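You operate a simulated robot arm through the tools that you are given. There is no shell and no other tool. Be economical: measure what you need, move in short steps, check, and stop when the job is done.

The job below is to be done with a simulated robot arm. You get a single attempt, and the scene is never put back.

Task
Fold the infeed carton's long flaps down and run it through the sealer.
Fine: the sealer is set for it; leave its wheels and knob as they are.

Only the result counts: the job must be done as asked and must still hold three seconds after the hand-in. Knocking over, shifting, dropping, spilling or breaking anything else fails it. Flat cloth is picked up by pressing the open fingertips on it (5 to 10 N) and closing them slowly along it; thin cloth reads only 2 to 8 mm in the jaws.

Robot
A 6-joint arm with a four-finger gripper, fixed in place. Base frame: the origin is at the foot of the arm, x ahead of it, y to its left, z up; the work surface is at about z = 768. Readings come in mm, rad, newtons and seconds.
Its first joint turns from -2.897 to 2.897 rad. Payload 3.43 kg.
The TCP is the grasp point between the finger pads, 30 mm short of the fingertips. In the tool frame z runs along the fingers and y along their closing line. Largest opening 120 mm; the body of the gripper starts 85 mm behind the TCP.
Orientation is that of the tool frame in the base frame, as a unit quaternion [w, x, y, z]. With the fingers straight down and closing along the base's y, the tool's x points along the base's -x, its y along +y and its z along -z.

Tools
- The arm moves only by the tool play_rows. Its argument "moves" is a list of rows, each a list of 7 numbers: the closure in counts, from 0 (fully open) to 255 (shut), then the shift along the base's x, y, z in m, then the turn, a rotation vector about the base's x, y, z in rad. In form: [[grip, x, y, z, wx, wy, wz], ...]. A call has 1 to 10 rows; each row is the pose to reach, as a shift and turn from the pose commanded when the call began. Rows are played at 5 a second. More than 50 mm and 0.15 rad between two rows, or a gripper value outside its range, and nothing of the call is played. A pose out of reach is approached as far as the arm can. The call stops where the force on the tool passes 90 N (or 10 N more than at its start, if that is more) or the arm is blocked; 0.2 s more then pass. Each finger halts on what it meets, pressing with about 29 N; the grip force reading is that of the motor and also rises with nothing between the fingers. The clock runs only during rows and for 0.2 s after the last one: add rows that repeat a pose to give the fingers time. It gives the time, the measured TCP pose, the force on the tool (base axes), the opening and the grip force at its end, in the units of the frame above (readings bear some noise), with the torque about the TCP (base axes, N m) and any sound that the robot's microphone picked up.
- Cameras (640 x 400 px; columns grow to the right, rows downward): "scene" is fixed at [51.2, 498.8, 1439.3]; the picture's right is [-0.65, -0.76, 0.00], its down [-0.51, 0.43, -0.75] and it looks along [0.57, -0.48, -0.67] (base axes); focal length 214 px, centre (320, 200). "wrist" rides on the gripper at [71, -17, -121] in the tool frame; the picture's right is [0.23, 0.97, 0.00], its down [-0.81, 0.19, -0.55] and it looks along [-0.54, 0.13, 0.83] (tool axes); focal length 275 px, centre (320, 200). There is no depth. A picture from a camera that has moved, and an enlarged one, comes with that camera's place and axes in the base frame and with its lens.
- camera(camera): a new picture of that camera. It takes no simulated time.
- close_up(camera, box): a new picture of the part [left, top, right, bottom] of that camera's present view, enlarged. It takes no simulated time.
- sign_off(): hands the job in; it is judged then, once.

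Work in short steps. Places have to be worked out from the pictures, the camera data and where the tool is seen: move nearer, look again, correct. Check each grasp and each placing, and mend what went wrong. You have 120 turns and 76 pictures in all, those below and enlarged ones among them. Open the gripper and draw the arm clear of the work before you hand the job in, unless the task says otherwise; then end with one line.

The tools are called after "Call:" as a command line: name --pt "numbers of a row" for each row, then --argument value for the rest, lists and objects as JSON in quotes. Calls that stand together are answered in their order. play_rows: Moves the arm, as the interface text tells. Its arguments: {"type":"object","properties":{"moves":{"type":"array","items":{"type":"array","items":{"type":"number"}}}},"required":["moves"]} The other tools are called the same way: camera (camera) takes a picture; close_up (camera, box) takes an enlarged picture of a part of a camera's view; sign_off () hands the job in.

At the start:

```text
clock: 0.0
ee_pos: [250.8, 351.0, 1207.6]
orientation: [0.0, 0.0, 1.0, 0.001]
wrist_force: [0.8, -0.6, -0.4]
torque: [0.0, -0.05, -0.01]
grip_width: 119.9
gripper_force: 0.0
```

scene: 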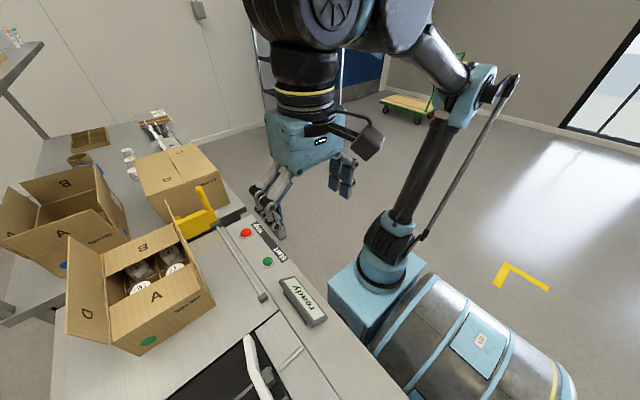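
wrist: 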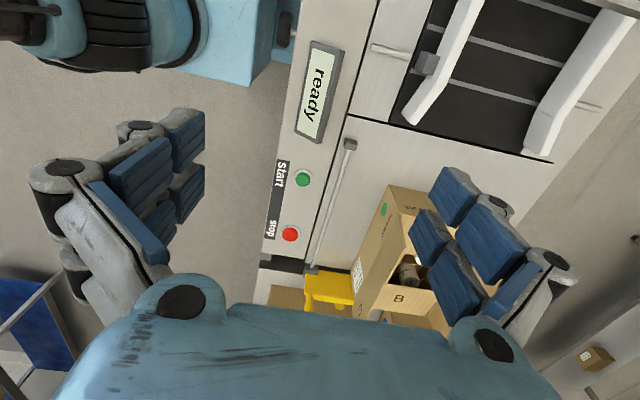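

I start by looking closer at the scene to identify the infeed carton, flaps and the sealer.

Call:
close_up --camera "scene" --box '[0, 130, 240, 370]'

Call:
close_up --camera "scene" --box '[160, 200, 400, 400]'

Call:
close_up --camera "wrist" --box '[240, 0, 640, 330]'

```text
1.67 times, centred on (120, 250) of scene
camera zoom: at [51.2, 498.8, 1439.3], right [-0.65, -0.76, 0.0], down [-0.51, 0.43, -0.75], along [0.57, -0.48, -0.67], focal length 358 px, centre (653, 117)
```

zoom: 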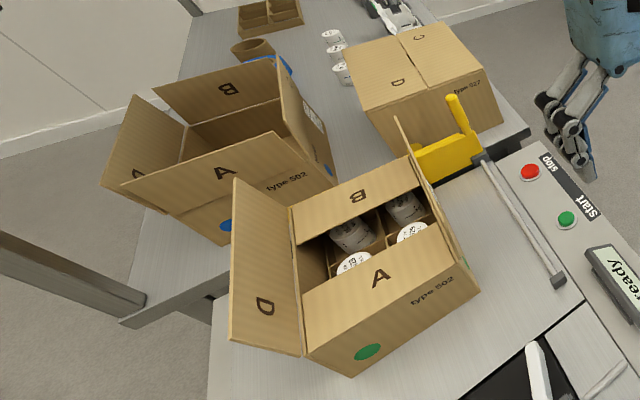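

```text
2.00 times, centred on (280, 300) of scene
camera zoom: at [51.2, 498.8, 1439.3], right [-0.65, -0.76, 0.0], down [-0.51, 0.43, -0.75], along [0.57, -0.48, -0.67], focal length 429 px, centre (400, 0)
```

zoom: 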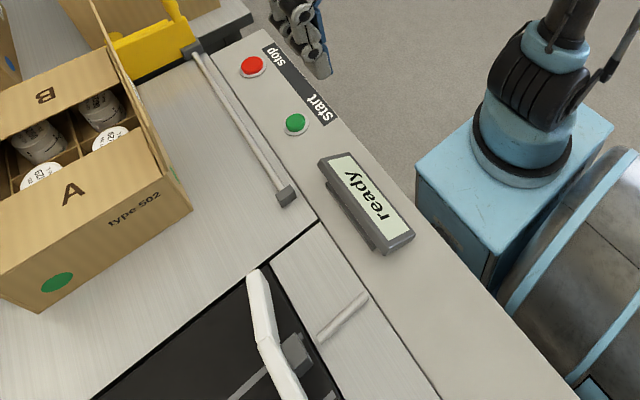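

```text
1.21 times, centred on (440, 165) of wrist
camera zoom: at [180.0, 333.5, 1329.4], right [-0.23, 0.97, 0.0], down [0.81, 0.19, 0.55], along [0.54, 0.13, -0.83], focal length 334 px, centre (174, 242)
```

zoom: 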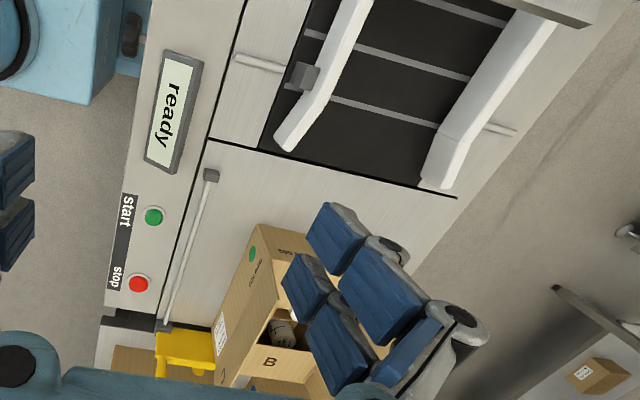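

The carton sits at roughly x 467–700, y 555–760; C and D are the long flaps (along x), flow is toward −x. I zoom in for exact corners.

Call:
close_up --camera "scene" --box '[60, 210, 220, 360]'

Call:
close_up --camera "scene" --box '[130, 140, 290, 240]'

```text
2.67 times, centred on (140, 285) of scene
camera zoom: at [51.2, 498.8, 1439.3], right [-0.65, -0.76, 0.0], down [-0.51, 0.43, -0.75], along [0.57, -0.48, -0.67], focal length 572 px, centre (800, -27)
```

zoom: 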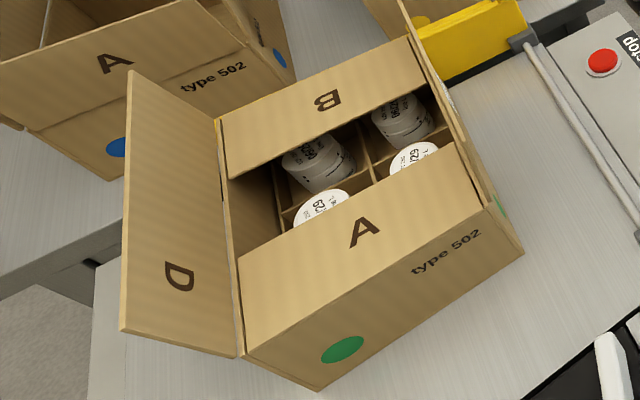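

```text
4.00 times, centred on (210, 190) of scene
camera zoom: at [51.2, 498.8, 1439.3], right [-0.65, -0.76, 0.0], down [-0.51, 0.43, -0.75], along [0.57, -0.48, -0.67], focal length 858 px, centre (760, 240)
```

zoom: 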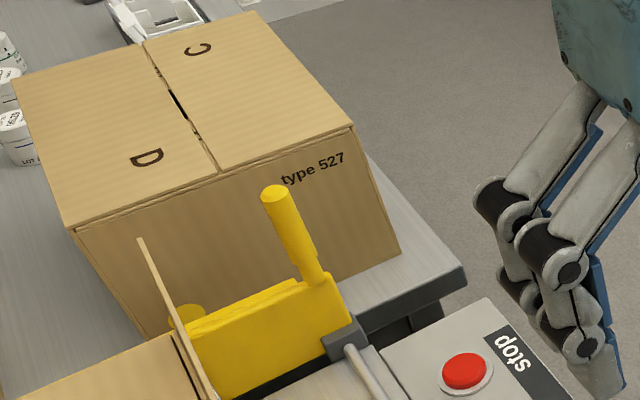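

The carton measures about 300×200×117 mm (top z≈885), with C and D near vertical. A yellow pusher with a handle sits behind it at x≈771. I move the wrist camera to inspect the sealer.

Call:
play_rows --pt "0 -0.045 0.018 0.005 0 0 0" --pt "0 -0.09 0.037 0.01 0 0 0" --pt "0 -0.135 0.055 0.015 0 0 0" --pt "0 -0.18 0.074 0.02 0 0 0" --pt "0 -0.225 0.092 0.025 0 0 0" --pt "0 -0.27 0.11 0.03 0 0 0" --pt "0 -0.315 0.13 0.035 0 0 0" --pt "0 -0.35 0.15 0.04 0 0 0" --pt "0 -0.35 0.15 0.04 0 0 0"

Call:
camera --camera "wrist"

Call:
camera --camera "scene"

```text
clock: 2.0
ee_pos: [-114.3, 502.0, 1250.3]
orientation: [0.006, 0.0, 1.0, 0.001]
wrist_force: [1.1, -0.5, 0.0]
torque: [-0.02, -0.03, -0.02]
grip_width: 120.2
gripper_force: 0.0
```

```text
68 pictures are left
camera wrist: at [-186.4, 483.9, 1372.0], right [-0.23, 0.97, 0.0], down [0.8, 0.19, 0.56], along [0.55, 0.13, -0.83], focal length 275 px, centre (320, 200)
```

wrist: 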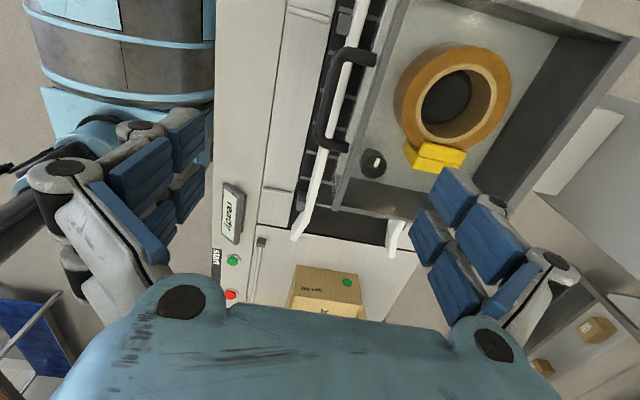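

```text
67 pictures are left
```

scene: 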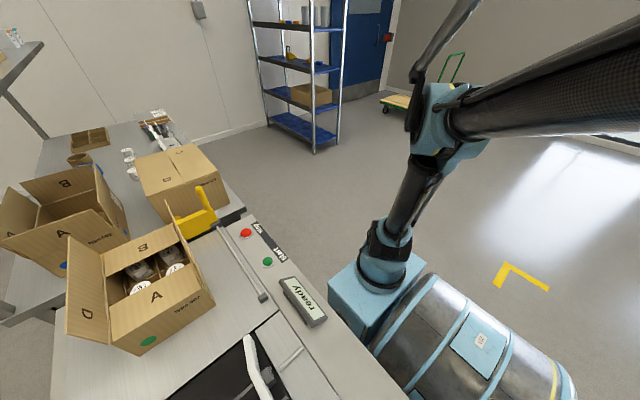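

The sealer's head with the tape roll stands over the belt, and the feed runs toward −x. I head for the outside of flap D, turning the gripper so the fingers spread along x.

Call:
play_rows --pt "0 0.045 0.018 0 0 0 0.145" --pt "0 0.09 0.036 0 0 0 0.29" --pt "0 0.135 0.054 0 0 0 0.435" --pt "0 0.18 0.072 0 0 0 0.58" --pt "0 0.225 0.09 0 0 0 0.725" --pt "0 0.27 0.108 0 0 0 0.87" --pt "0 0.315 0.126 0 0 0 1.015" --pt "0 0.36 0.144 0 0 0 1.16" --pt "0 0.405 0.162 0 0 0 1.305" --pt "0 0.45 0.18 0 0 0 1.45"

```text
clock: 4.2
ee_pos: [337.5, 680.8, 1249.6]
orientation: [0.003, -0.664, 0.748, 0.006]
wrist_force: [-1.9, -0.8, 1.2]
torque: [0.03, -0.08, -0.01]
grip_width: 119.8
gripper_force: 0.0
```

Good. I finish the turn and go to a hover outside D (x 520, y 810, z 1100).

Call:
play_rows --pt "0 0.036 0.026 -0.02 0 0 0.06" --pt "0 0.072 0.052 -0.04 0 0 0.12" --pt "0 0.108 0.078 -0.06 0 0 0.12" --pt "0 0.144 0.104 -0.09 0 0 0.12" --pt "0 0.183 0.13 -0.12 0 0 0.12" --pt "0 0.183 0.13 -0.15 0 0 0.12" --pt "0 0.183 0.13 -0.15 0 0 0.12"

Call:
camera --camera "scene"

Call:
camera --camera "wrist"

```text
refused: row 4 steps farther than a row can; nothing moved
```

```text
66 pictures are left
```

scene: 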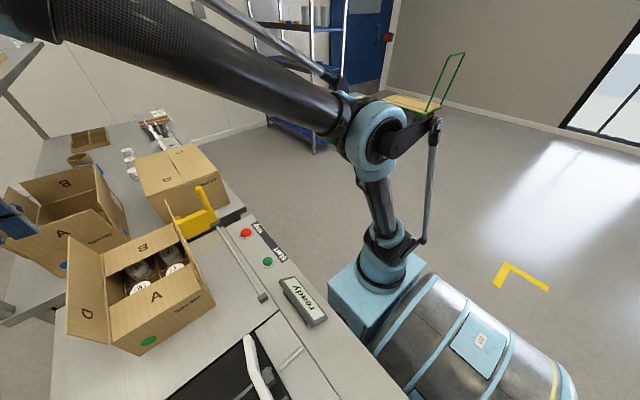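

```text
65 pictures are left
camera wrist: at [345.3, 606.0, 1370.1], right [-0.99, -0.11, 0.0], down [-0.09, 0.82, 0.56], along [-0.06, 0.56, -0.83], focal length 275 px, centre (320, 200)
```

wrist: 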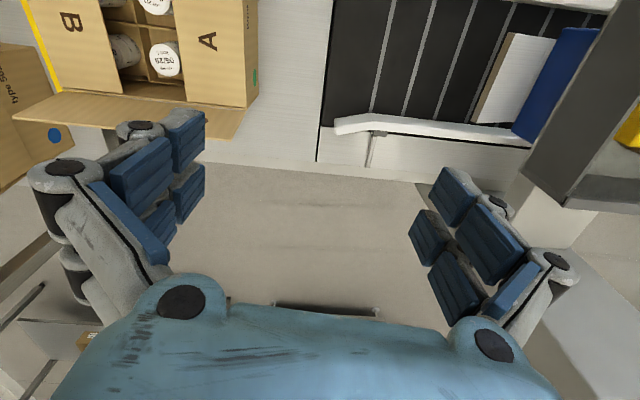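

I noticed an object on the belt near the head, so I zoom in on it before moving.

Call:
close_up --camera "wrist" --box '[310, 0, 640, 220]'

```text
1.82 times, centred on (475, 110) of wrist
camera zoom: at [345.3, 606.0, 1370.1], right [-0.99, -0.11, 0.0], down [-0.09, 0.82, 0.56], along [-0.06, 0.56, -0.83], focal length 500 px, centre (38, 364)
```

zoom: 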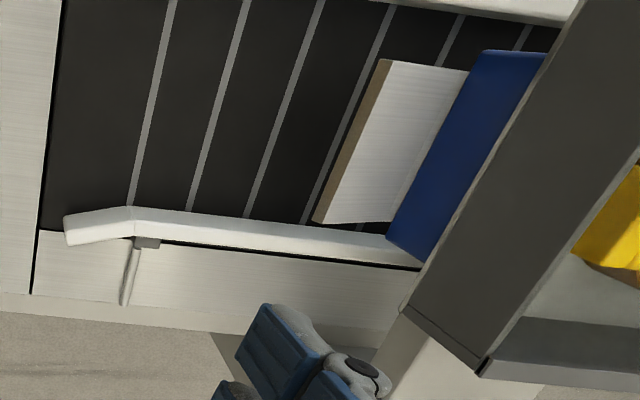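

It looks like a blue press-down plate and a white shoe under the head, but I want to be sure it isn't a foreign object in the path. I turn the wrist camera toward the head entrance.

Call:
play_rows --pt "0 0.015 -0.02 -0.025 0 0 0.14" --pt "0 0.03 -0.04 -0.05 0 0 0.28" --pt "0 0.045 -0.06 -0.075 0 0 0.42" --pt "0 0.06 -0.08 -0.1 0 0 0.56" --pt "0 0.075 -0.1 -0.125 0 0 0.7" --pt "0 0.085 -0.12 -0.15 0 0 0.84" --pt "0 0.085 -0.12 -0.16 0 0 0.98" --pt "0 0.085 -0.12 -0.16 0 0 1.1" --pt "0 0.085 -0.12 -0.16 0 0 1.1"

Call:
camera --camera "wrist"

```text
clock: 6.2
ee_pos: [421.6, 562.2, 1090.3]
orientation: [-0.001, 0.957, -0.291, -0.006]
wrist_force: [-0.6, -0.4, -0.7]
torque: [0.0, 0.0, 0.0]
grip_width: 119.7
gripper_force: 0.1
```

```text
63 pictures are left
camera wrist: at [491.9, 535.1, 1211.5], right [-0.35, -0.94, 0.0], down [-0.77, 0.29, 0.56], along [-0.53, 0.2, -0.83], focal length 275 px, centre (320, 200)
```

wrist: 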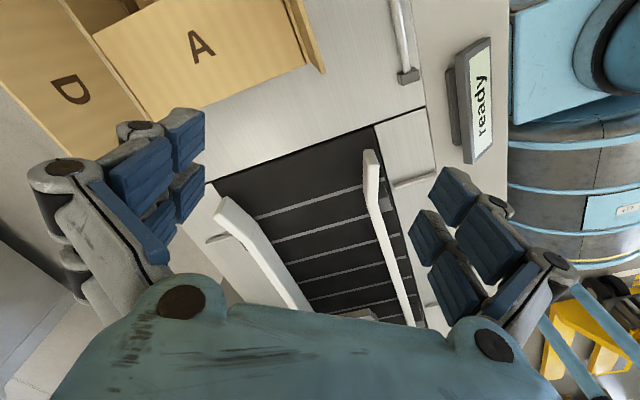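

The view is blocked by the gripper; I tilt the tool about 0.55 rad so that the camera looks further toward the head.

Call:
play_rows --pt "0 0 0 0.01 0.05 0.13 0" --pt "0 0 0 0.02 0.1 0.26 0" --pt "0 0 0 0.02 0.145 0.39 0" --pt "0 0 0 0.02 0.19 0.51 0" --pt "0 0 0 0.02 0.22 0.6 0" --pt "0 0 0 0.02 0.22 0.6 0"

Call:
camera --camera "wrist"

```text
clock: 7.6
ee_pos: [420.7, 560.9, 1109.9]
orientation: [-0.018, 0.906, -0.276, -0.321]
wrist_force: [-0.3, 1.0, 0.0]
torque: [0.0, 0.0, 0.05]
grip_width: 119.8
gripper_force: 0.1
```

```text
62 pictures are left
camera wrist: at [544.9, 514.2, 1162.0], right [-0.35, -0.94, 0.0], down [-0.3, 0.12, 0.95], along [-0.89, 0.33, -0.33], focal length 275 px, centre (320, 200)
```

wrist: 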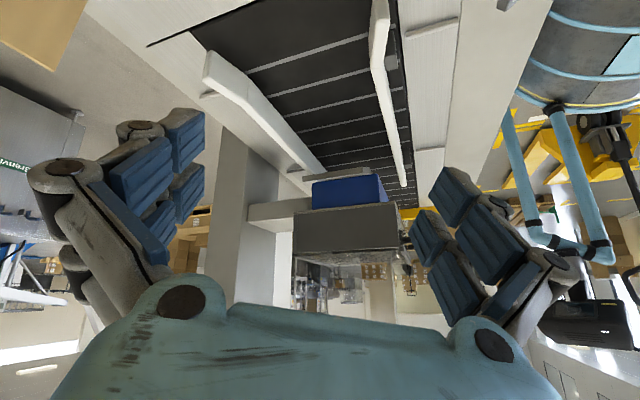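

The head's blue block and shoe belong to the machine, and the lane is clear. I untilt, then go to D.

Call:
play_rows --pt "0 0 0 0.0 -0.05 -0.13 0" --pt "0 0 0 0.01 -0.1 -0.26 0" --pt "0 0 0 0.01 -0.145 -0.39 0" --pt "0 0 0 0.02 -0.19 -0.51 0" --pt "0 0 0 0.03 -0.22 -0.6 0" --pt "0 0 0 0.03 -0.22 -0.6 0"

Call:
play_rows --pt "0 0.01 0.03 0 0 0 -0.13" --pt "0 0.02 0.06 0 0 0 -0.26" --pt "0 0.03 0.09 0 0 0 -0.39" --pt "0 0.04 0.12 0 0 0 -0.52" --pt "0 0.05 0.15 0 0 0 -0.65" --pt "0 0.06 0.18 0 0 0 -0.78" --pt "0 0.08 0.21 0 0 0 -0.88" --pt "0 0.095 0.24 -0.01 0 0 -0.98" --pt "0 0.1 0.25 -0.03 0 0 -0.98" --pt "0 0.1 0.25 -0.03 0 0 -0.98"

Call:
camera --camera "scene"

Call:
camera --camera "wrist"

```text
clock: 9.0
ee_pos: [420.6, 560.0, 1140.9]
orientation: [0.0, 0.957, -0.291, -0.007]
wrist_force: [0.6, -0.5, 0.1]
torque: [-0.01, -0.03, -0.01]
grip_width: 120.2
gripper_force: 0.1
```

```text
clock: 11.2
ee_pos: [522.6, 812.8, 1110.7]
orientation: [0.004, -0.707, 0.707, 0.005]
wrist_force: [-0.4, -1.0, 0.2]
torque: [0.03, 0.01, 0.01]
grip_width: 119.8
gripper_force: 0.1
```

```text
61 pictures are left
```

scene: 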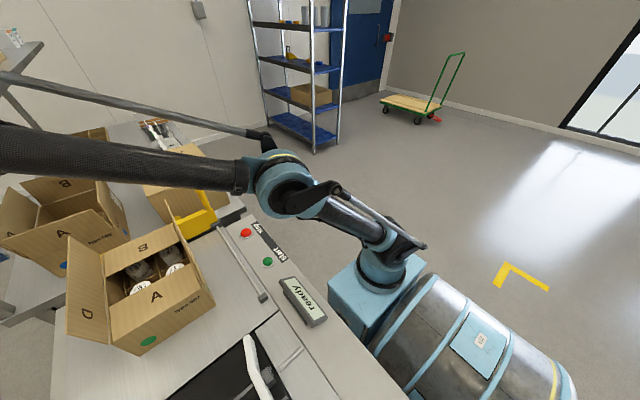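

```text
60 pictures are left
camera wrist: at [539.9, 738.3, 1231.3], right [-0.97, -0.23, 0.0], down [-0.19, 0.8, 0.56], along [-0.13, 0.55, -0.83], focal length 275 px, centre (320, 200)
```

wrist: 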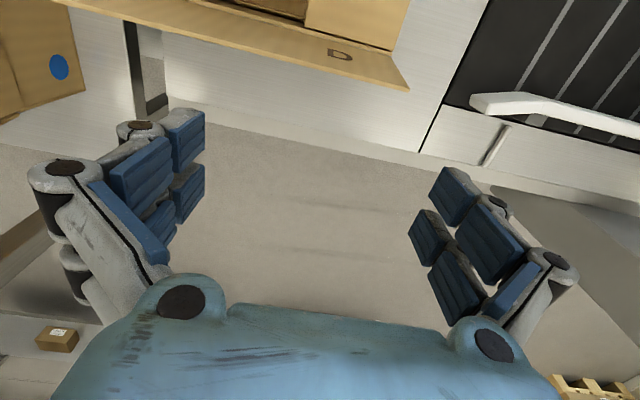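

D's tip edge reads (y 776, z 985), as computed. I lower beside it on the outside and narrow the opening to about 80 mm.

Call:
play_rows --pt "85 0.01 0 -0.03 0 0 0" --pt "85 0.02 0 -0.07 0 0 0" --pt "85 0.02 0 -0.11 0 0 0" --pt "85 0.02 0 -0.125 0 0 0" --pt "85 0.02 0 -0.125 0 0 0"

Call:
camera --camera "wrist"

```text
clock: 12.4
ee_pos: [542.0, 810.0, 986.0]
orientation: [-0.004, 0.708, -0.706, -0.005]
wrist_force: [0.1, 1.1, 0.7]
torque: [-0.01, 0.01, 0.0]
grip_width: 80.2
gripper_force: 0.1
```

```text
59 pictures are left
camera wrist: at [559.3, 737.7, 1106.5], right [-0.97, -0.23, 0.0], down [-0.19, 0.8, 0.56], along [-0.13, 0.55, -0.83], focal length 275 px, centre (320, 200)
```

wrist: 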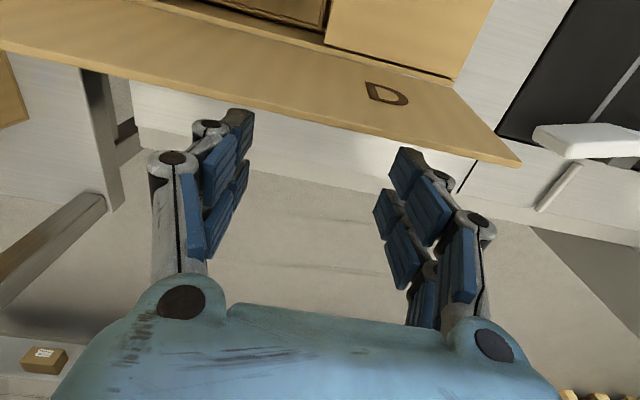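

I sweep D inward and over: −y, then down along the hinge arc.

Call:
play_rows --pt "85 0 -0.025 0 0 0 0" --pt "85 0 -0.045 0 0 0 0" --pt "85 0 -0.067 0 0 0 0" --pt "85 0 -0.089 -0.014 0 0 0" --pt "85 0 -0.108 -0.034 0 0 0" --pt "85 0 -0.118 -0.053 0 0 0" --pt "85 0 -0.122 -0.062 0 0 0" --pt "85 0 -0.122 -0.062 0 0 0"

Call:
camera --camera "scene"

```text
clock: 14.2
ee_pos: [541.3, 689.4, 923.6]
orientation: [-0.003, 0.707, -0.707, -0.005]
wrist_force: [-0.5, 0.4, 4.2]
torque: [-0.02, -0.14, 0.05]
grip_width: 81.0
gripper_force: 0.5
```

```text
58 pictures are left
```

scene: 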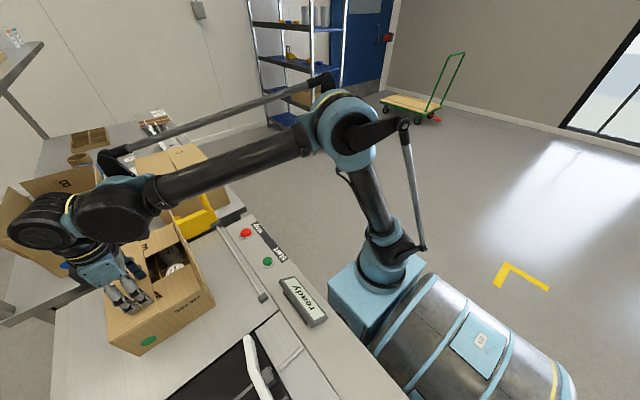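

D is down (about 4 N under the fingers). I lift away to see whether it stays.

Call:
play_rows --pt "85 0 0 0.04 0 0 0" --pt "85 0 0 0.08 0 0 0" --pt "85 0 -0.02 0.12 0 0 0" --pt "85 0 -0.05 0.15 0 0 0" --pt "85 0 -0.05 0.15 0 0 0"

Call:
close_up --camera "scene" --box '[60, 170, 260, 360]'

Call:
camera --camera "wrist"

```text
clock: 15.4
ee_pos: [541.6, 642.2, 1073.3]
orientation: [-0.003, 0.707, -0.707, -0.006]
wrist_force: [0.8, -0.3, -0.1]
torque: [0.0, 0.01, 0.01]
grip_width: 80.3
gripper_force: 0.0
```

```text
2.11 times, centred on (160, 265) of scene
camera zoom: at [51.2, 498.8, 1439.3], right [-0.65, -0.76, 0.0], down [-0.51, 0.43, -0.75], along [0.57, -0.48, -0.67], focal length 452 px, centre (657, 63)
```

zoom: 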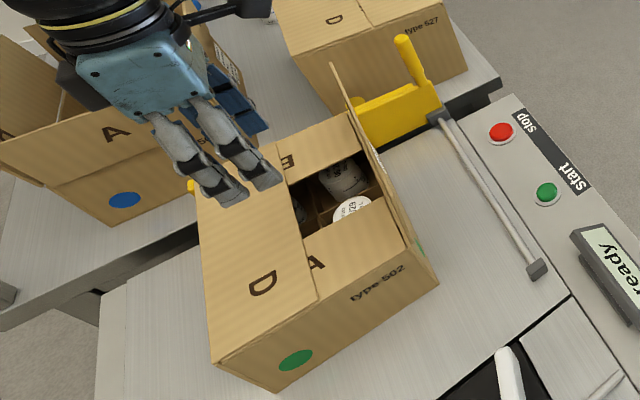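

```text
56 pictures are left
camera wrist: at [559.5, 568.2, 1194.7], right [-0.97, -0.23, 0.0], down [-0.19, 0.8, 0.56], along [-0.13, 0.55, -0.83], focal length 275 px, centre (320, 200)
```

wrist: 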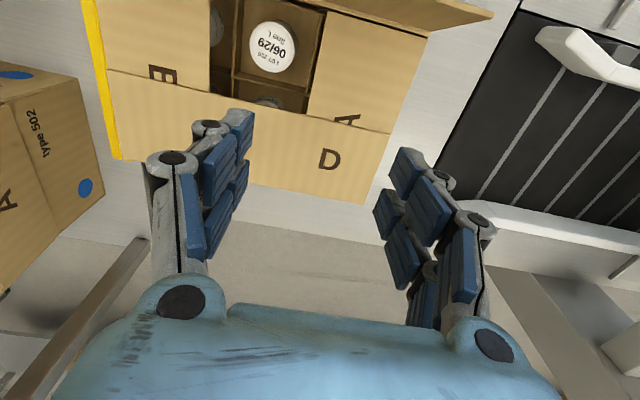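

D stays down and flat. I cross over C to its outside (y≈508) and lower.

Call:
play_rows --pt "85 0.015 -0.045 0 0 0 0" --pt "85 0.03 -0.09 0 0 0 0" --pt "85 0.045 -0.134 0 0 0 0" --pt "85 0.05 -0.134 -0.045 0 0 0" --pt "85 0.05 -0.134 -0.088 0 0 0" --pt "85 0.05 -0.134 -0.088 0 0 0"

Call:
close_up --camera "scene" --box '[60, 170, 260, 360]'

```text
clock: 16.8
ee_pos: [591.0, 506.0, 984.4]
orientation: [-0.003, 0.707, -0.707, -0.006]
wrist_force: [0.9, 0.3, 0.0]
torque: [0.01, -0.01, 0.0]
grip_width: 80.1
gripper_force: 0.0
```

```text
2.11 times, centred on (160, 265) of scene
camera zoom: at [51.2, 498.8, 1439.3], right [-0.65, -0.76, 0.0], down [-0.51, 0.43, -0.75], along [0.57, -0.48, -0.67], focal length 452 px, centre (657, 63)
```

zoom: 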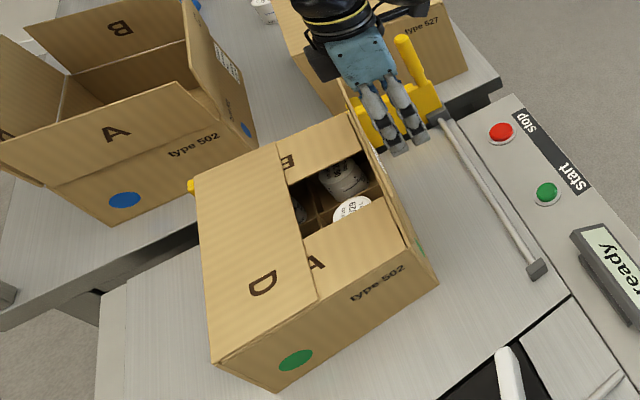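

Fingers are outside C. I sweep it inward and down, mirroring the D fold.

Call:
play_rows --pt "85 0 0.03 0 0 0 0" --pt "85 0 0.054 0 0 0 0" --pt "85 0 0.074 0 0 0 0" --pt "85 0 0.094 -0.012 0 0 0" --pt "85 0 0.113 -0.032 0 0 0" --pt "85 0 0.124 -0.052 0 0 0" --pt "85 0 0.128 -0.061 0 0 0" --pt "85 0 0.128 -0.061 0 0 0"

Call:
play_rows --pt "85 0 0 0.04 0 0 0" --pt "85 0 0 0.08 0 0 0" --pt "85 0 -0.02 0.12 0 0 0" --pt "85 0.02 -0.06 0.14 0 0 0" --pt "85 0.04 -0.1 0.14 0 0 0"

Call:
close_up --camera "scene" --box '[60, 170, 260, 360]'

Call:
camera --camera "wrist"

```text
clock: 18.6
ee_pos: [591.6, 634.0, 924.4]
orientation: [0.003, -0.707, 0.707, 0.006]
wrist_force: [-0.6, 0.6, 1.1]
torque: [-0.02, -0.01, -0.01]
grip_width: 79.9
gripper_force: 0.0
```

```text
clock: 19.8
ee_pos: [629.5, 531.6, 1061.2]
orientation: [-0.002, 0.707, -0.707, -0.005]
wrist_force: [0.4, 0.1, -0.5]
torque: [-0.05, 0.02, 0.0]
grip_width: 79.9
gripper_force: 0.0
```

```text
2.11 times, centred on (160, 265) of scene
camera zoom: at [51.2, 498.8, 1439.3], right [-0.65, -0.76, 0.0], down [-0.51, 0.43, -0.75], along [0.57, -0.48, -0.67], focal length 452 px, centre (657, 63)
```

zoom: 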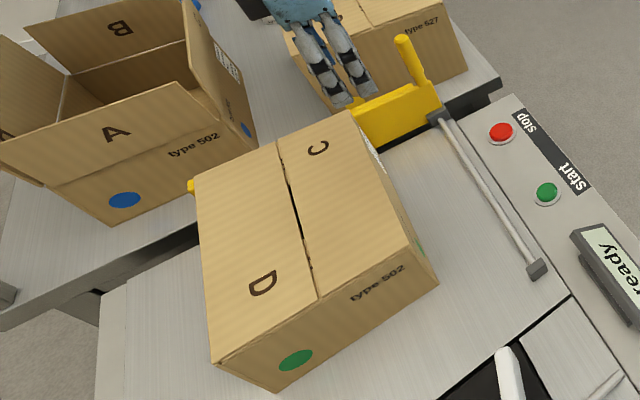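

```text
53 pictures are left
camera wrist: at [648.2, 458.0, 1182.4], right [-0.97, -0.23, 0.0], down [-0.19, 0.8, 0.56], along [-0.13, 0.55, -0.83], focal length 275 px, centre (320, 200)
```

wrist: 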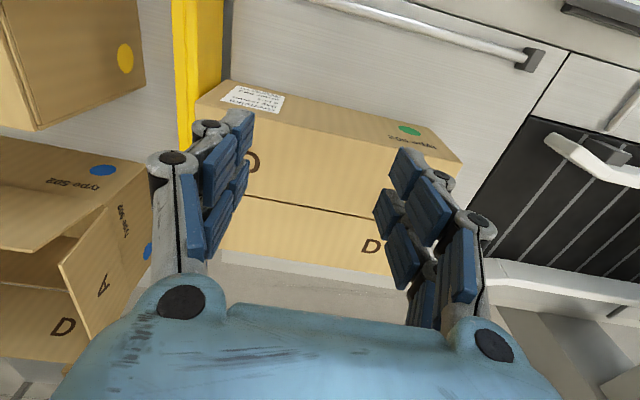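

Both long flaps are down and meet flush. Next is the green start button, estimated near (485, 372). I hover above it with the fingers closed to refine that.

Call:
play_rows --pt "120 -0.03 -0.035 -0.01 0 0 0" --pt "160 -0.06 -0.07 -0.02 0 0 0" --pt "200 -0.09 -0.105 -0.03 0 0 0" --pt "255 -0.12 -0.135 -0.04 0 0 0" --pt "255 -0.145 -0.157 -0.07 0 0 0" --pt "255 -0.145 -0.157 -0.11 0 0 0" --pt "255 -0.145 -0.157 -0.11 0 0 0"

Call:
camera --camera "wrist"

Call:
close_up --camera "scene" --box '[190, 190, 350, 330]'

```text
clock: 21.4
ee_pos: [486.8, 372.9, 951.8]
orientation: [-0.003, 0.707, -0.707, -0.005]
wrist_force: [0.1, -0.3, -0.4]
torque: [-0.01, 0.03, -0.01]
grip_width: 0.2
gripper_force: 29.2
```

```text
52 pictures are left
camera wrist: at [503.3, 300.6, 1073.1], right [-0.97, -0.23, 0.0], down [-0.19, 0.8, 0.56], along [-0.13, 0.55, -0.83], focal length 275 px, centre (320, 200)
```

wrist: 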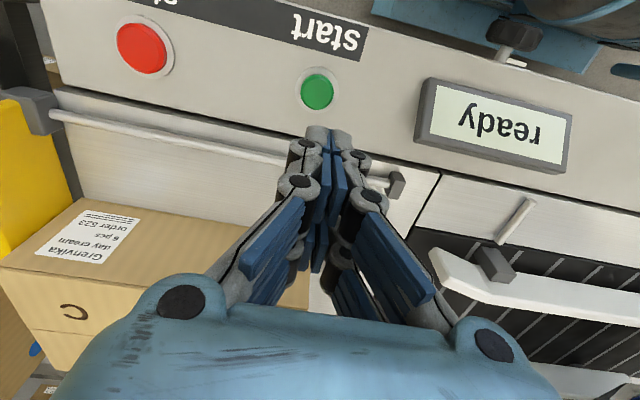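

```text
2.86 times, centred on (270, 260) of scene
camera zoom: at [51.2, 498.8, 1439.3], right [-0.65, -0.76, 0.0], down [-0.51, 0.43, -0.75], along [0.57, -0.48, -0.67], focal length 613 px, centre (463, 29)
```

zoom: 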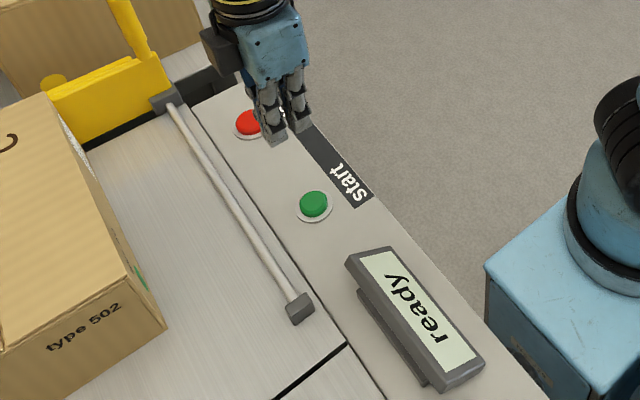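

Both cameras agree on the green button at about (491, 369, 770). I line up and descend to just above it.

Call:
play_rows --pt "255 0.003 -0.005 -0.04 0 0 0" --pt "255 0.003 -0.005 -0.08 0 0 0" --pt "255 0.003 -0.005 -0.115 0 0 0" --pt "255 0.003 -0.005 -0.13 0 0 0" --pt "255 0.003 -0.005 -0.13 0 0 0"

Call:
close_up --camera "scene" --box '[210, 210, 330, 330]'

Call:
close_up --camera "wrist" --box '[240, 40, 420, 180]'

```text
clock: 22.6
ee_pos: [489.3, 368.7, 822.3]
orientation: [0.003, -0.707, 0.707, 0.005]
wrist_force: [0.5, -1.0, 0.5]
torque: [0.04, 0.0, 0.03]
grip_width: 0.1
gripper_force: 29.1
```

```text
3.33 times, centred on (270, 270) of scene
camera zoom: at [51.2, 498.8, 1439.3], right [-0.65, -0.76, 0.0], down [-0.51, 0.43, -0.75], along [0.57, -0.48, -0.67], focal length 715 px, centre (487, -33)
```

zoom: 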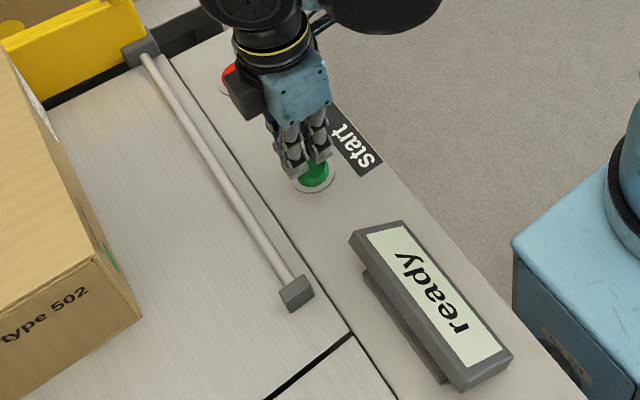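

```text
2.86 times, centred on (330, 110) of wrist
camera zoom: at [507.2, 296.9, 944.0], right [-0.97, -0.23, 0.0], down [-0.19, 0.8, 0.56], along [-0.13, 0.55, -0.83], focal length 786 px, centre (291, 457)
```

zoom: 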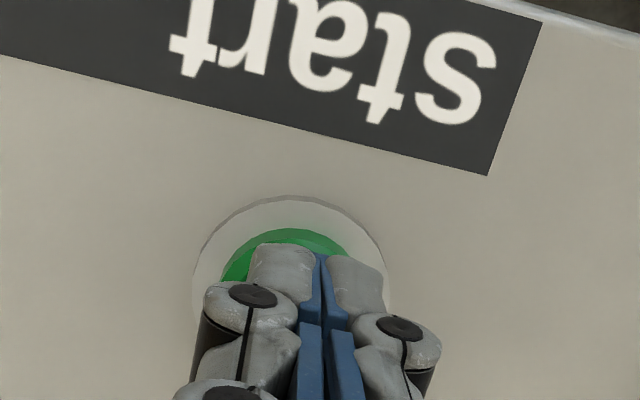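

Aligned over the button; I press down in small steps.

Call:
play_rows --pt "255 0.002 -0.003 -0.006 0 0 0" --pt "255 0.002 -0.003 -0.011 0 0 0" --pt "255 0.002 -0.003 -0.015 0 0 0" --pt "255 0.002 -0.003 -0.017 0 0 0"

```text
clock: 23.6
ee_pos: [491.6, 367.6, 807.3]
orientation: [0.003, -0.707, 0.707, 0.005]
wrist_force: [0.6, 0.0, 0.0]
torque: [-0.03, -0.04, 0.0]
grip_width: 5.8
gripper_force: 33.0
```

No force yet, though the finger gap now reads 5.8 mm, so the tips may be touching. I press 2 mm at a time.

Call:
play_rows --pt "255 0 0 -0.002 0 0 0" --pt "255 0 0 -0.004 0 0 0"

Call:
close_up --camera "wrist" --box '[240, 0, 600, 200]'

```text
clock: 24.2
ee_pos: [490.6, 367.4, 803.4]
orientation: [0.004, -0.707, 0.707, 0.005]
wrist_force: [-1.9, 0.1, 2.5]
torque: [-0.01, 0.04, 0.03]
grip_width: 5.9
gripper_force: 33.5
heard: click
```

```text
1.78 times, centred on (420, 100) of wrist
camera zoom: at [509.0, 294.2, 924.0], right [-0.97, -0.23, 0.0], down [-0.19, 0.8, 0.56], along [-0.13, 0.55, -0.83], focal length 489 px, centre (142, 378)
```

zoom: 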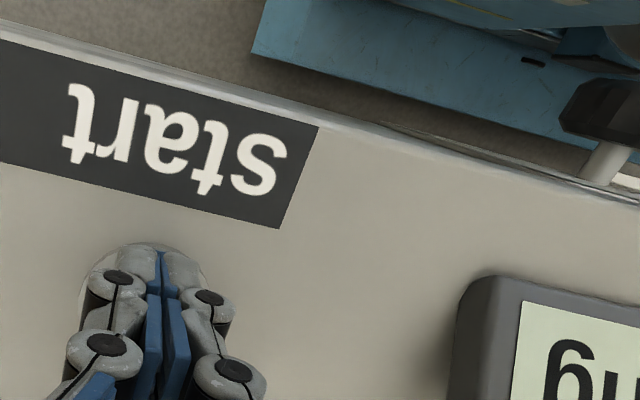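

A click, and the display now reads "…ng" (running). I lift and move over the pusher handle, estimated at (771, 447).

Call:
play_rows --pt "255 0 0 0.045 0 0 0" --pt "255 0 0 0.09 0 0 0" --pt "200 0.03 0.01 0.125 0 0 0" --pt "150 0.07 0.02 0.15 0 0 0" --pt "127 0.11 0.03 0.175 0 0 0" --pt "127 0.15 0.04 0.2 0 0 0" --pt "127 0.19 0.05 0.225 0 0 0" --pt "127 0.235 0.065 0.24 0 0 0" --pt "127 0.28 0.08 0.257 0 0 0" --pt "127 0.28 0.08 0.257 0 0 0"

Call:
camera --camera "wrist"

Call:
camera --camera "scene"

```text
refused: row 9 steps farther than a row can; nothing moved
```

```text
47 pictures are left
camera wrist: at [509.0, 294.2, 924.0], right [-0.97, -0.23, 0.0], down [-0.19, 0.8, 0.56], along [-0.13, 0.55, -0.83], focal length 275 px, centre (320, 200)
```

wrist: 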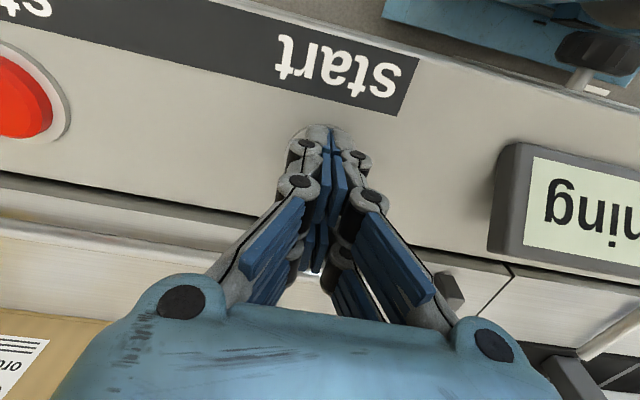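

```text
46 pictures are left
```

scene: 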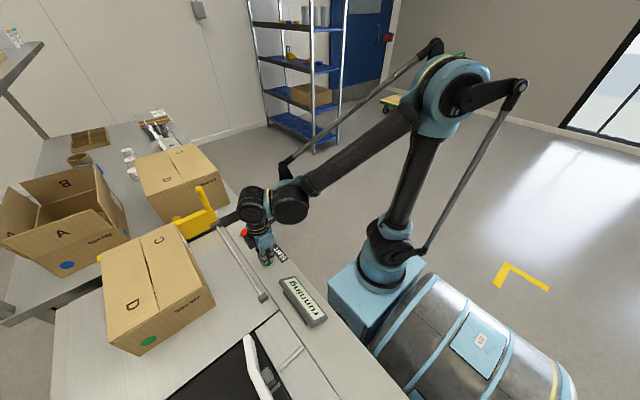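

The display says "running". I redo the lift-and-go move with smaller steps.

Call:
play_rows --pt "255 0 0 0.045 0 0 0" --pt "255 0 0 0.09 0 0 0" --pt "200 0.03 0.01 0.125 0 0 0" --pt "150 0.065 0.02 0.15 0 0 0" --pt "127 0.1 0.03 0.175 0 0 0" --pt "127 0.135 0.04 0.2 0 0 0" --pt "127 0.17 0.05 0.225 0 0 0" --pt "127 0.21 0.06 0.24 0 0 0" --pt "127 0.25 0.072 0.257 0 0 0" --pt "127 0.28 0.08 0.257 0 0 0"

Call:
camera --camera "wrist"

Call:
camera --camera "scene"

```text
clock: 26.4
ee_pos: [772.8, 447.3, 1062.0]
orientation: [0.003, -0.707, 0.707, 0.006]
wrist_force: [-0.5, 0.4, 0.2]
torque: [0.02, -0.03, 0.01]
grip_width: 60.2
gripper_force: 0.1
```

```text
45 pictures are left
camera wrist: at [789.8, 374.4, 1183.6], right [-0.97, -0.23, 0.0], down [-0.19, 0.8, 0.56], along [-0.13, 0.55, -0.83], focal length 275 px, centre (320, 200)
```

wrist: 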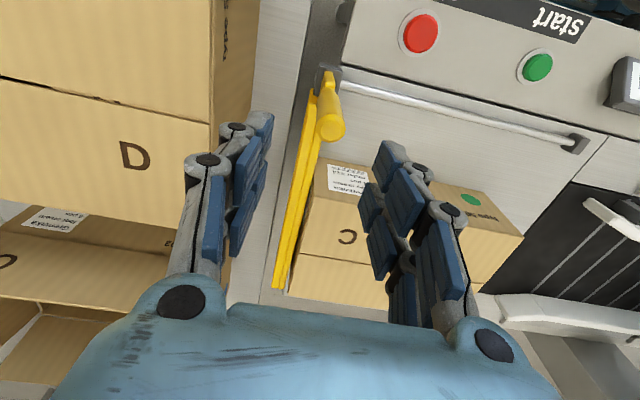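

```text
44 pictures are left
```

scene: 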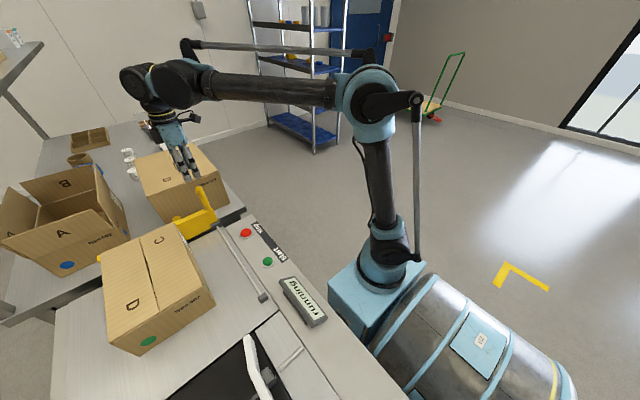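

The handle top reads about (766, 445, 977), with 527 clear of the fingers. I lower around the handle and close on it.

Call:
play_rows --pt "127 -0.007 -0.004 -0.03 0 0 0" --pt "127 -0.007 -0.004 -0.06 0 0 0" --pt "127 -0.007 -0.004 -0.09 0 0 0" --pt "127 -0.007 -0.004 -0.115 0 0 0" --pt "160 -0.007 -0.004 -0.115 0 0 0" --pt "255 -0.007 -0.004 -0.115 0 0 0" --pt "255 -0.007 -0.004 -0.115 0 0 0"

Call:
camera --camera "wrist"

Call:
close_up --camera "scene" --box '[80, 130, 340, 350]'

```text
clock: 28.0
ee_pos: [763.0, 443.8, 945.4]
orientation: [-0.004, 0.708, -0.707, -0.006]
wrist_force: [3.4, 10.1, -0.8]
torque: [0.54, -0.19, 0.01]
grip_width: 20.6
gripper_force: 44.9
```

```text
43 pictures are left
camera wrist: at [781.3, 371.0, 1066.3], right [-0.97, -0.23, 0.0], down [-0.19, 0.8, 0.56], along [-0.13, 0.55, -0.83], focal length 275 px, centre (320, 200)
```

wrist: 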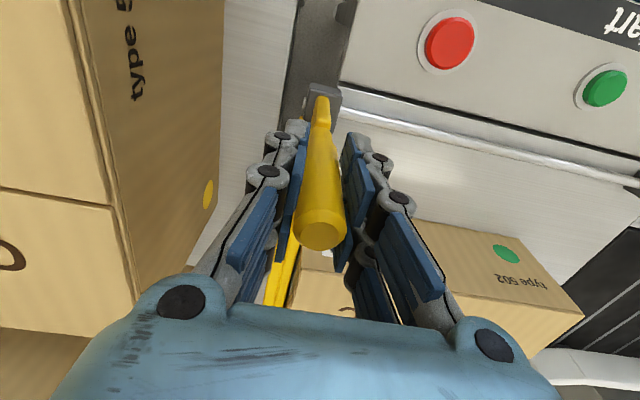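

```text
1.82 times, centred on (210, 240) of scene
camera zoom: at [51.2, 498.8, 1439.3], right [-0.65, -0.76, 0.0], down [-0.51, 0.43, -0.75], along [0.57, -0.48, -0.67], focal length 390 px, centre (520, 127)
```

zoom: 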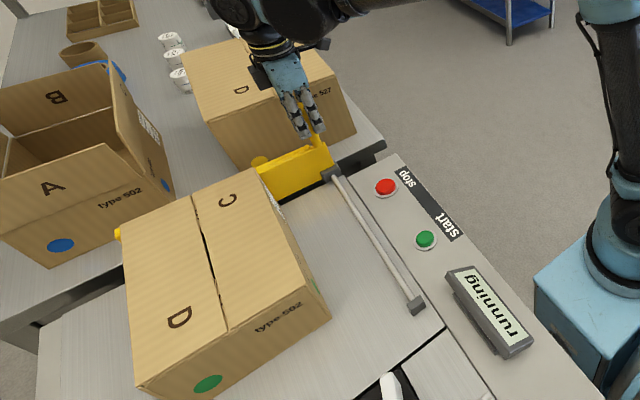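

The handle is gripped (20.6 mm). I slide the pusher along −x, 15 mm per row.

Call:
play_rows --pt "255 -0.01 0 0 0 0 0" --pt "255 -0.025 0 0 0 0 0" --pt "255 -0.04 0 0 0 0 0" --pt "255 -0.055 0 0 0 0 0" --pt "255 -0.07 0 0 0 0 0" --pt "255 -0.085 0 0 0 0 0" --pt "255 -0.1 0 0 0 0 0"

Call:
close_up --camera "scene" --box '[80, 130, 340, 400]'

```text
clock: 29.6
ee_pos: [663.0, 444.1, 944.9]
orientation: [0.003, -0.707, 0.708, 0.006]
wrist_force: [4.7, 24.1, 13.4]
torque: [0.49, -0.29, 0.02]
grip_width: 20.3
gripper_force: 44.9
```

```text
1.48 times, centred on (210, 265) of scene
camera zoom: at [51.2, 498.8, 1439.3], right [-0.65, -0.76, 0.0], down [-0.51, 0.43, -0.75], along [0.57, -0.48, -0.67], focal length 318 px, centre (483, 104)
```

zoom: 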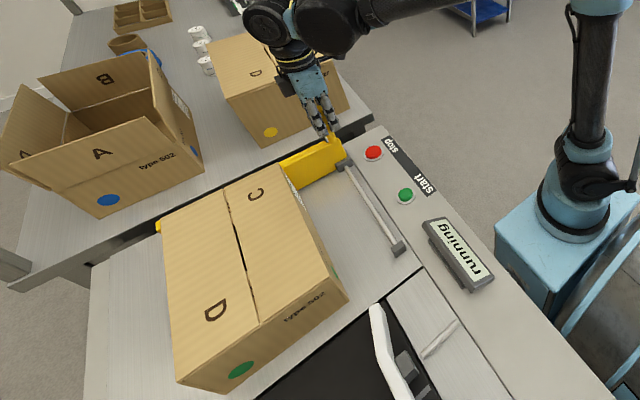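

The carton advances straight with its flaps flat. A side load of 24 N is building, so I relieve y by 2 mm and continue.

Call:
play_rows --pt "255 -0.01 0.002 0.001 0 0 0" --pt "255 -0.025 0.002 0.001 0 0 0" --pt "255 -0.04 0.002 0.001 0 0 0" --pt "255 -0.055 0.002 0.001 0 0 0" --pt "255 -0.07 0.002 0.001 0 0 0" --pt "255 -0.085 0.002 0.001 0 0 0"

Call:
camera --camera "scene"

Call:
camera --camera "wrist"

```text
clock: 31.0
ee_pos: [579.3, 445.1, 946.2]
orientation: [0.002, -0.707, 0.707, 0.005]
wrist_force: [3.2, -37.7, -32.6]
torque: [-1.08, -0.02, 0.01]
grip_width: 20.8
gripper_force: 44.9
```

```text
40 pictures are left
```

scene: 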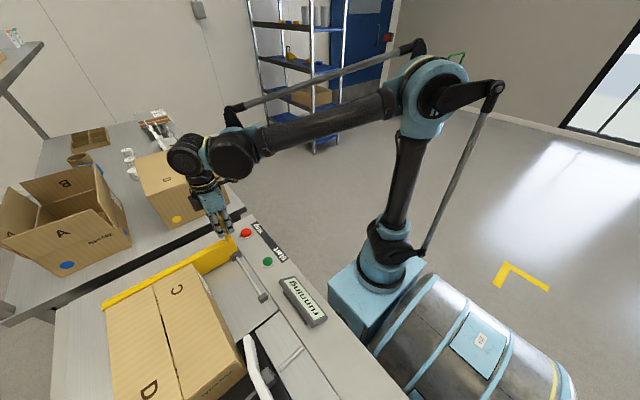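

```text
39 pictures are left
camera wrist: at [596.5, 371.7, 1066.6], right [-0.97, -0.23, 0.0], down [-0.19, 0.81, 0.56], along [-0.13, 0.55, -0.83], focal length 275 px, centre (320, 200)
```

wrist: 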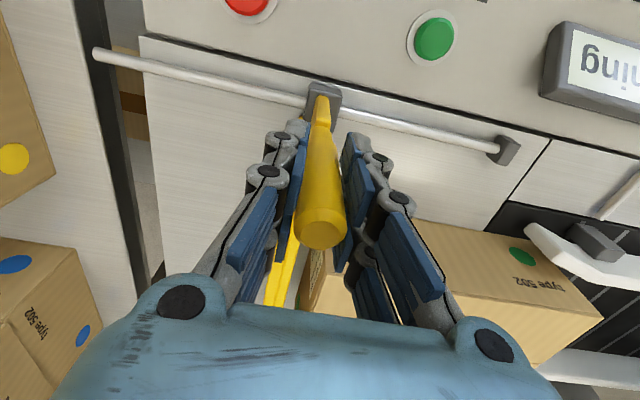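

Slightly over-corrected; I back off about 1 mm and keep pushing. The carton's front is now at the guide mouth.

Call:
play_rows --pt "255 -0.008 -0.0012 -0.0007 0 0 0" --pt "255 -0.02 -0.0012 -0.0007 0 0 0" --pt "255 -0.032 -0.0012 -0.0007 0 0 0" --pt "255 -0.044 -0.0012 -0.0007 0 0 0" --pt "255 -0.056 -0.0012 -0.0007 0 0 0" --pt "255 -0.068 -0.0012 -0.0007 0 0 0" --pt "255 -0.08 -0.0012 -0.0007 0 0 0"

Call:
camera --camera "scene"

Call:
camera --camera "wrist"

```text
clock: 32.6
ee_pos: [499.6, 444.8, 945.8]
orientation: [0.005, -0.707, 0.707, 0.006]
wrist_force: [2.9, -5.9, 6.3]
torque: [-0.66, 0.05, 0.01]
grip_width: 20.4
gripper_force: 45.4
```

```text
38 pictures are left
```

scene: 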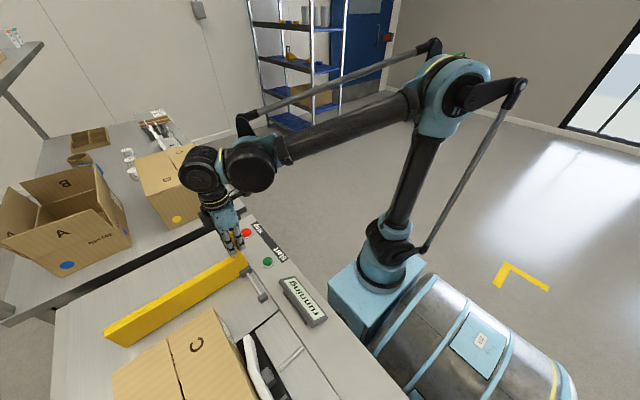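

```text
37 pictures are left
camera wrist: at [517.0, 371.3, 1066.5], right [-0.97, -0.23, 0.0], down [-0.19, 0.8, 0.56], along [-0.13, 0.55, -0.83], focal length 275 px, centre (320, 200)
```

wrist: 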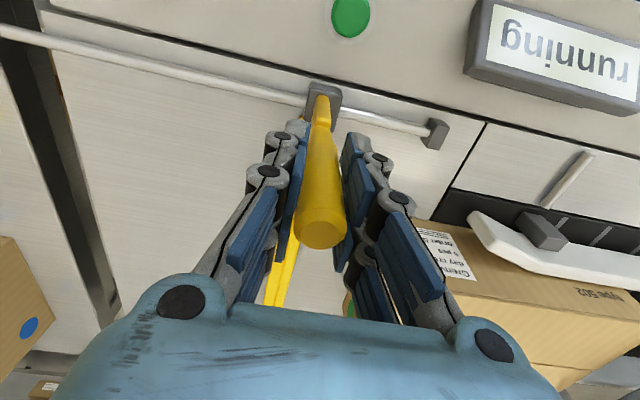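

The belt has taken the carton; it is already pulling away from the pusher. I hold still and let it run.

Call:
play_rows --pt "255 0 0 0 0 0 0" --pt "255 0 0 0 0 0 0" --pt "255 0 0 0 0 0 0" --pt "255 0 0 0 0 0 0" --pt "255 0 0 0 0 0 0"

Call:
camera --camera "scene"

```text
clock: 33.8
ee_pos: [499.7, 445.2, 945.4]
orientation: [0.004, -0.707, 0.707, 0.006]
wrist_force: [2.7, 8.4, 29.2]
torque: [0.57, -0.04, 0.01]
grip_width: 20.8
gripper_force: 45.5
```

```text
36 pictures are left
```

scene: 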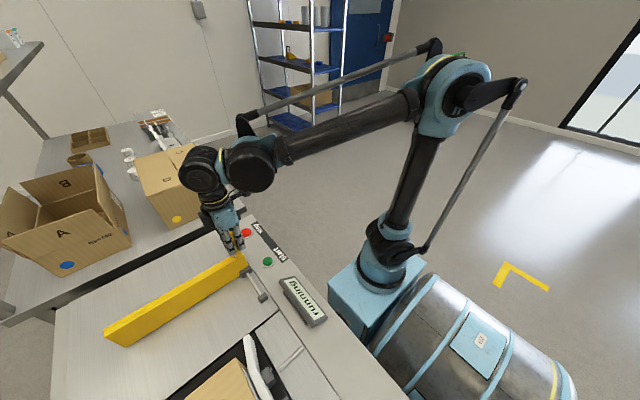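

The carton is running into the sealer. Meanwhile I slide the pusher back to its starting place.

Call:
play_rows --pt "255 0.015 0 0.0004 0 0 0" --pt "255 0.045 0 0.0004 0 0 0" --pt "255 0.075 0 0.0004 0 0 0" --pt "255 0.105 0 0.0004 0 0 0" --pt "255 0.135 0 0.0004 0 0 0" --pt "255 0.165 0 0.0004 0 0 0" --pt "255 0.195 0 0.0004 0 0 0" --pt "255 0.225 0 0.0004 0 0 0" --pt "255 0.248 0 0.0004 0 0 0" --pt "255 0.262 0 0.0004 0 0 0"

Call:
camera --camera "scene"

```text
clock: 36.0
ee_pos: [761.9, 444.4, 944.2]
orientation: [0.003, -0.707, 0.707, 0.006]
wrist_force: [2.9, 5.8, -6.9]
torque: [0.24, 0.16, -0.05]
grip_width: 20.5
gripper_force: 44.8
```

```text
35 pictures are left
```

scene: 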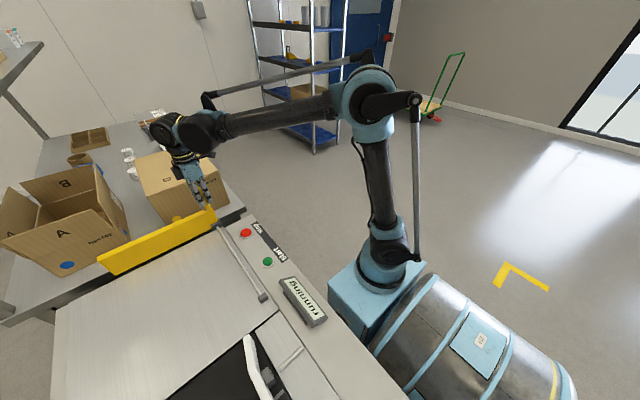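

The pusher is back in place. I release the handle and lift straight up.

Call:
play_rows --pt "180 0 0 0 0 0 0" --pt "127 0 0 0 0 0 0" --pt "127 0 0 0 0 0 0" --pt "127 0 0 0.04 0 0 0" --pt "127 0 0 0.08 0 0 0" --pt "127 0 0 0.12 0 0 0" --pt "127 -0.03 -0.01 0.15 0 0 0" --pt "127 -0.07 -0.02 0.17 0 0 0"

Call:
camera --camera "scene"

```text
clock: 37.8
ee_pos: [691.2, 426.6, 1116.7]
orientation: [0.003, -0.707, 0.707, 0.005]
wrist_force: [1.9, 0.6, -1.1]
torque: [-0.04, 0.08, 0.03]
grip_width: 60.4
gripper_force: 0.1
```

```text
34 pictures are left
```

scene: 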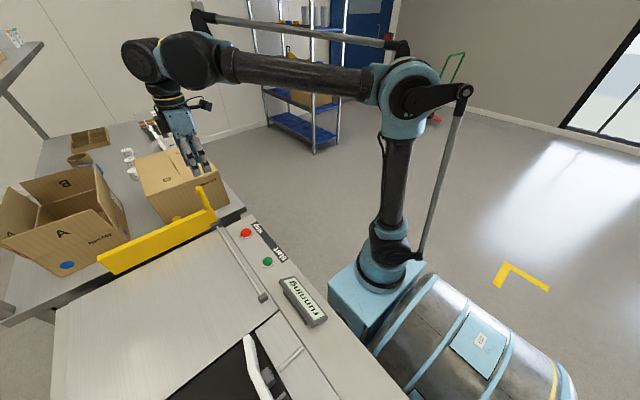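

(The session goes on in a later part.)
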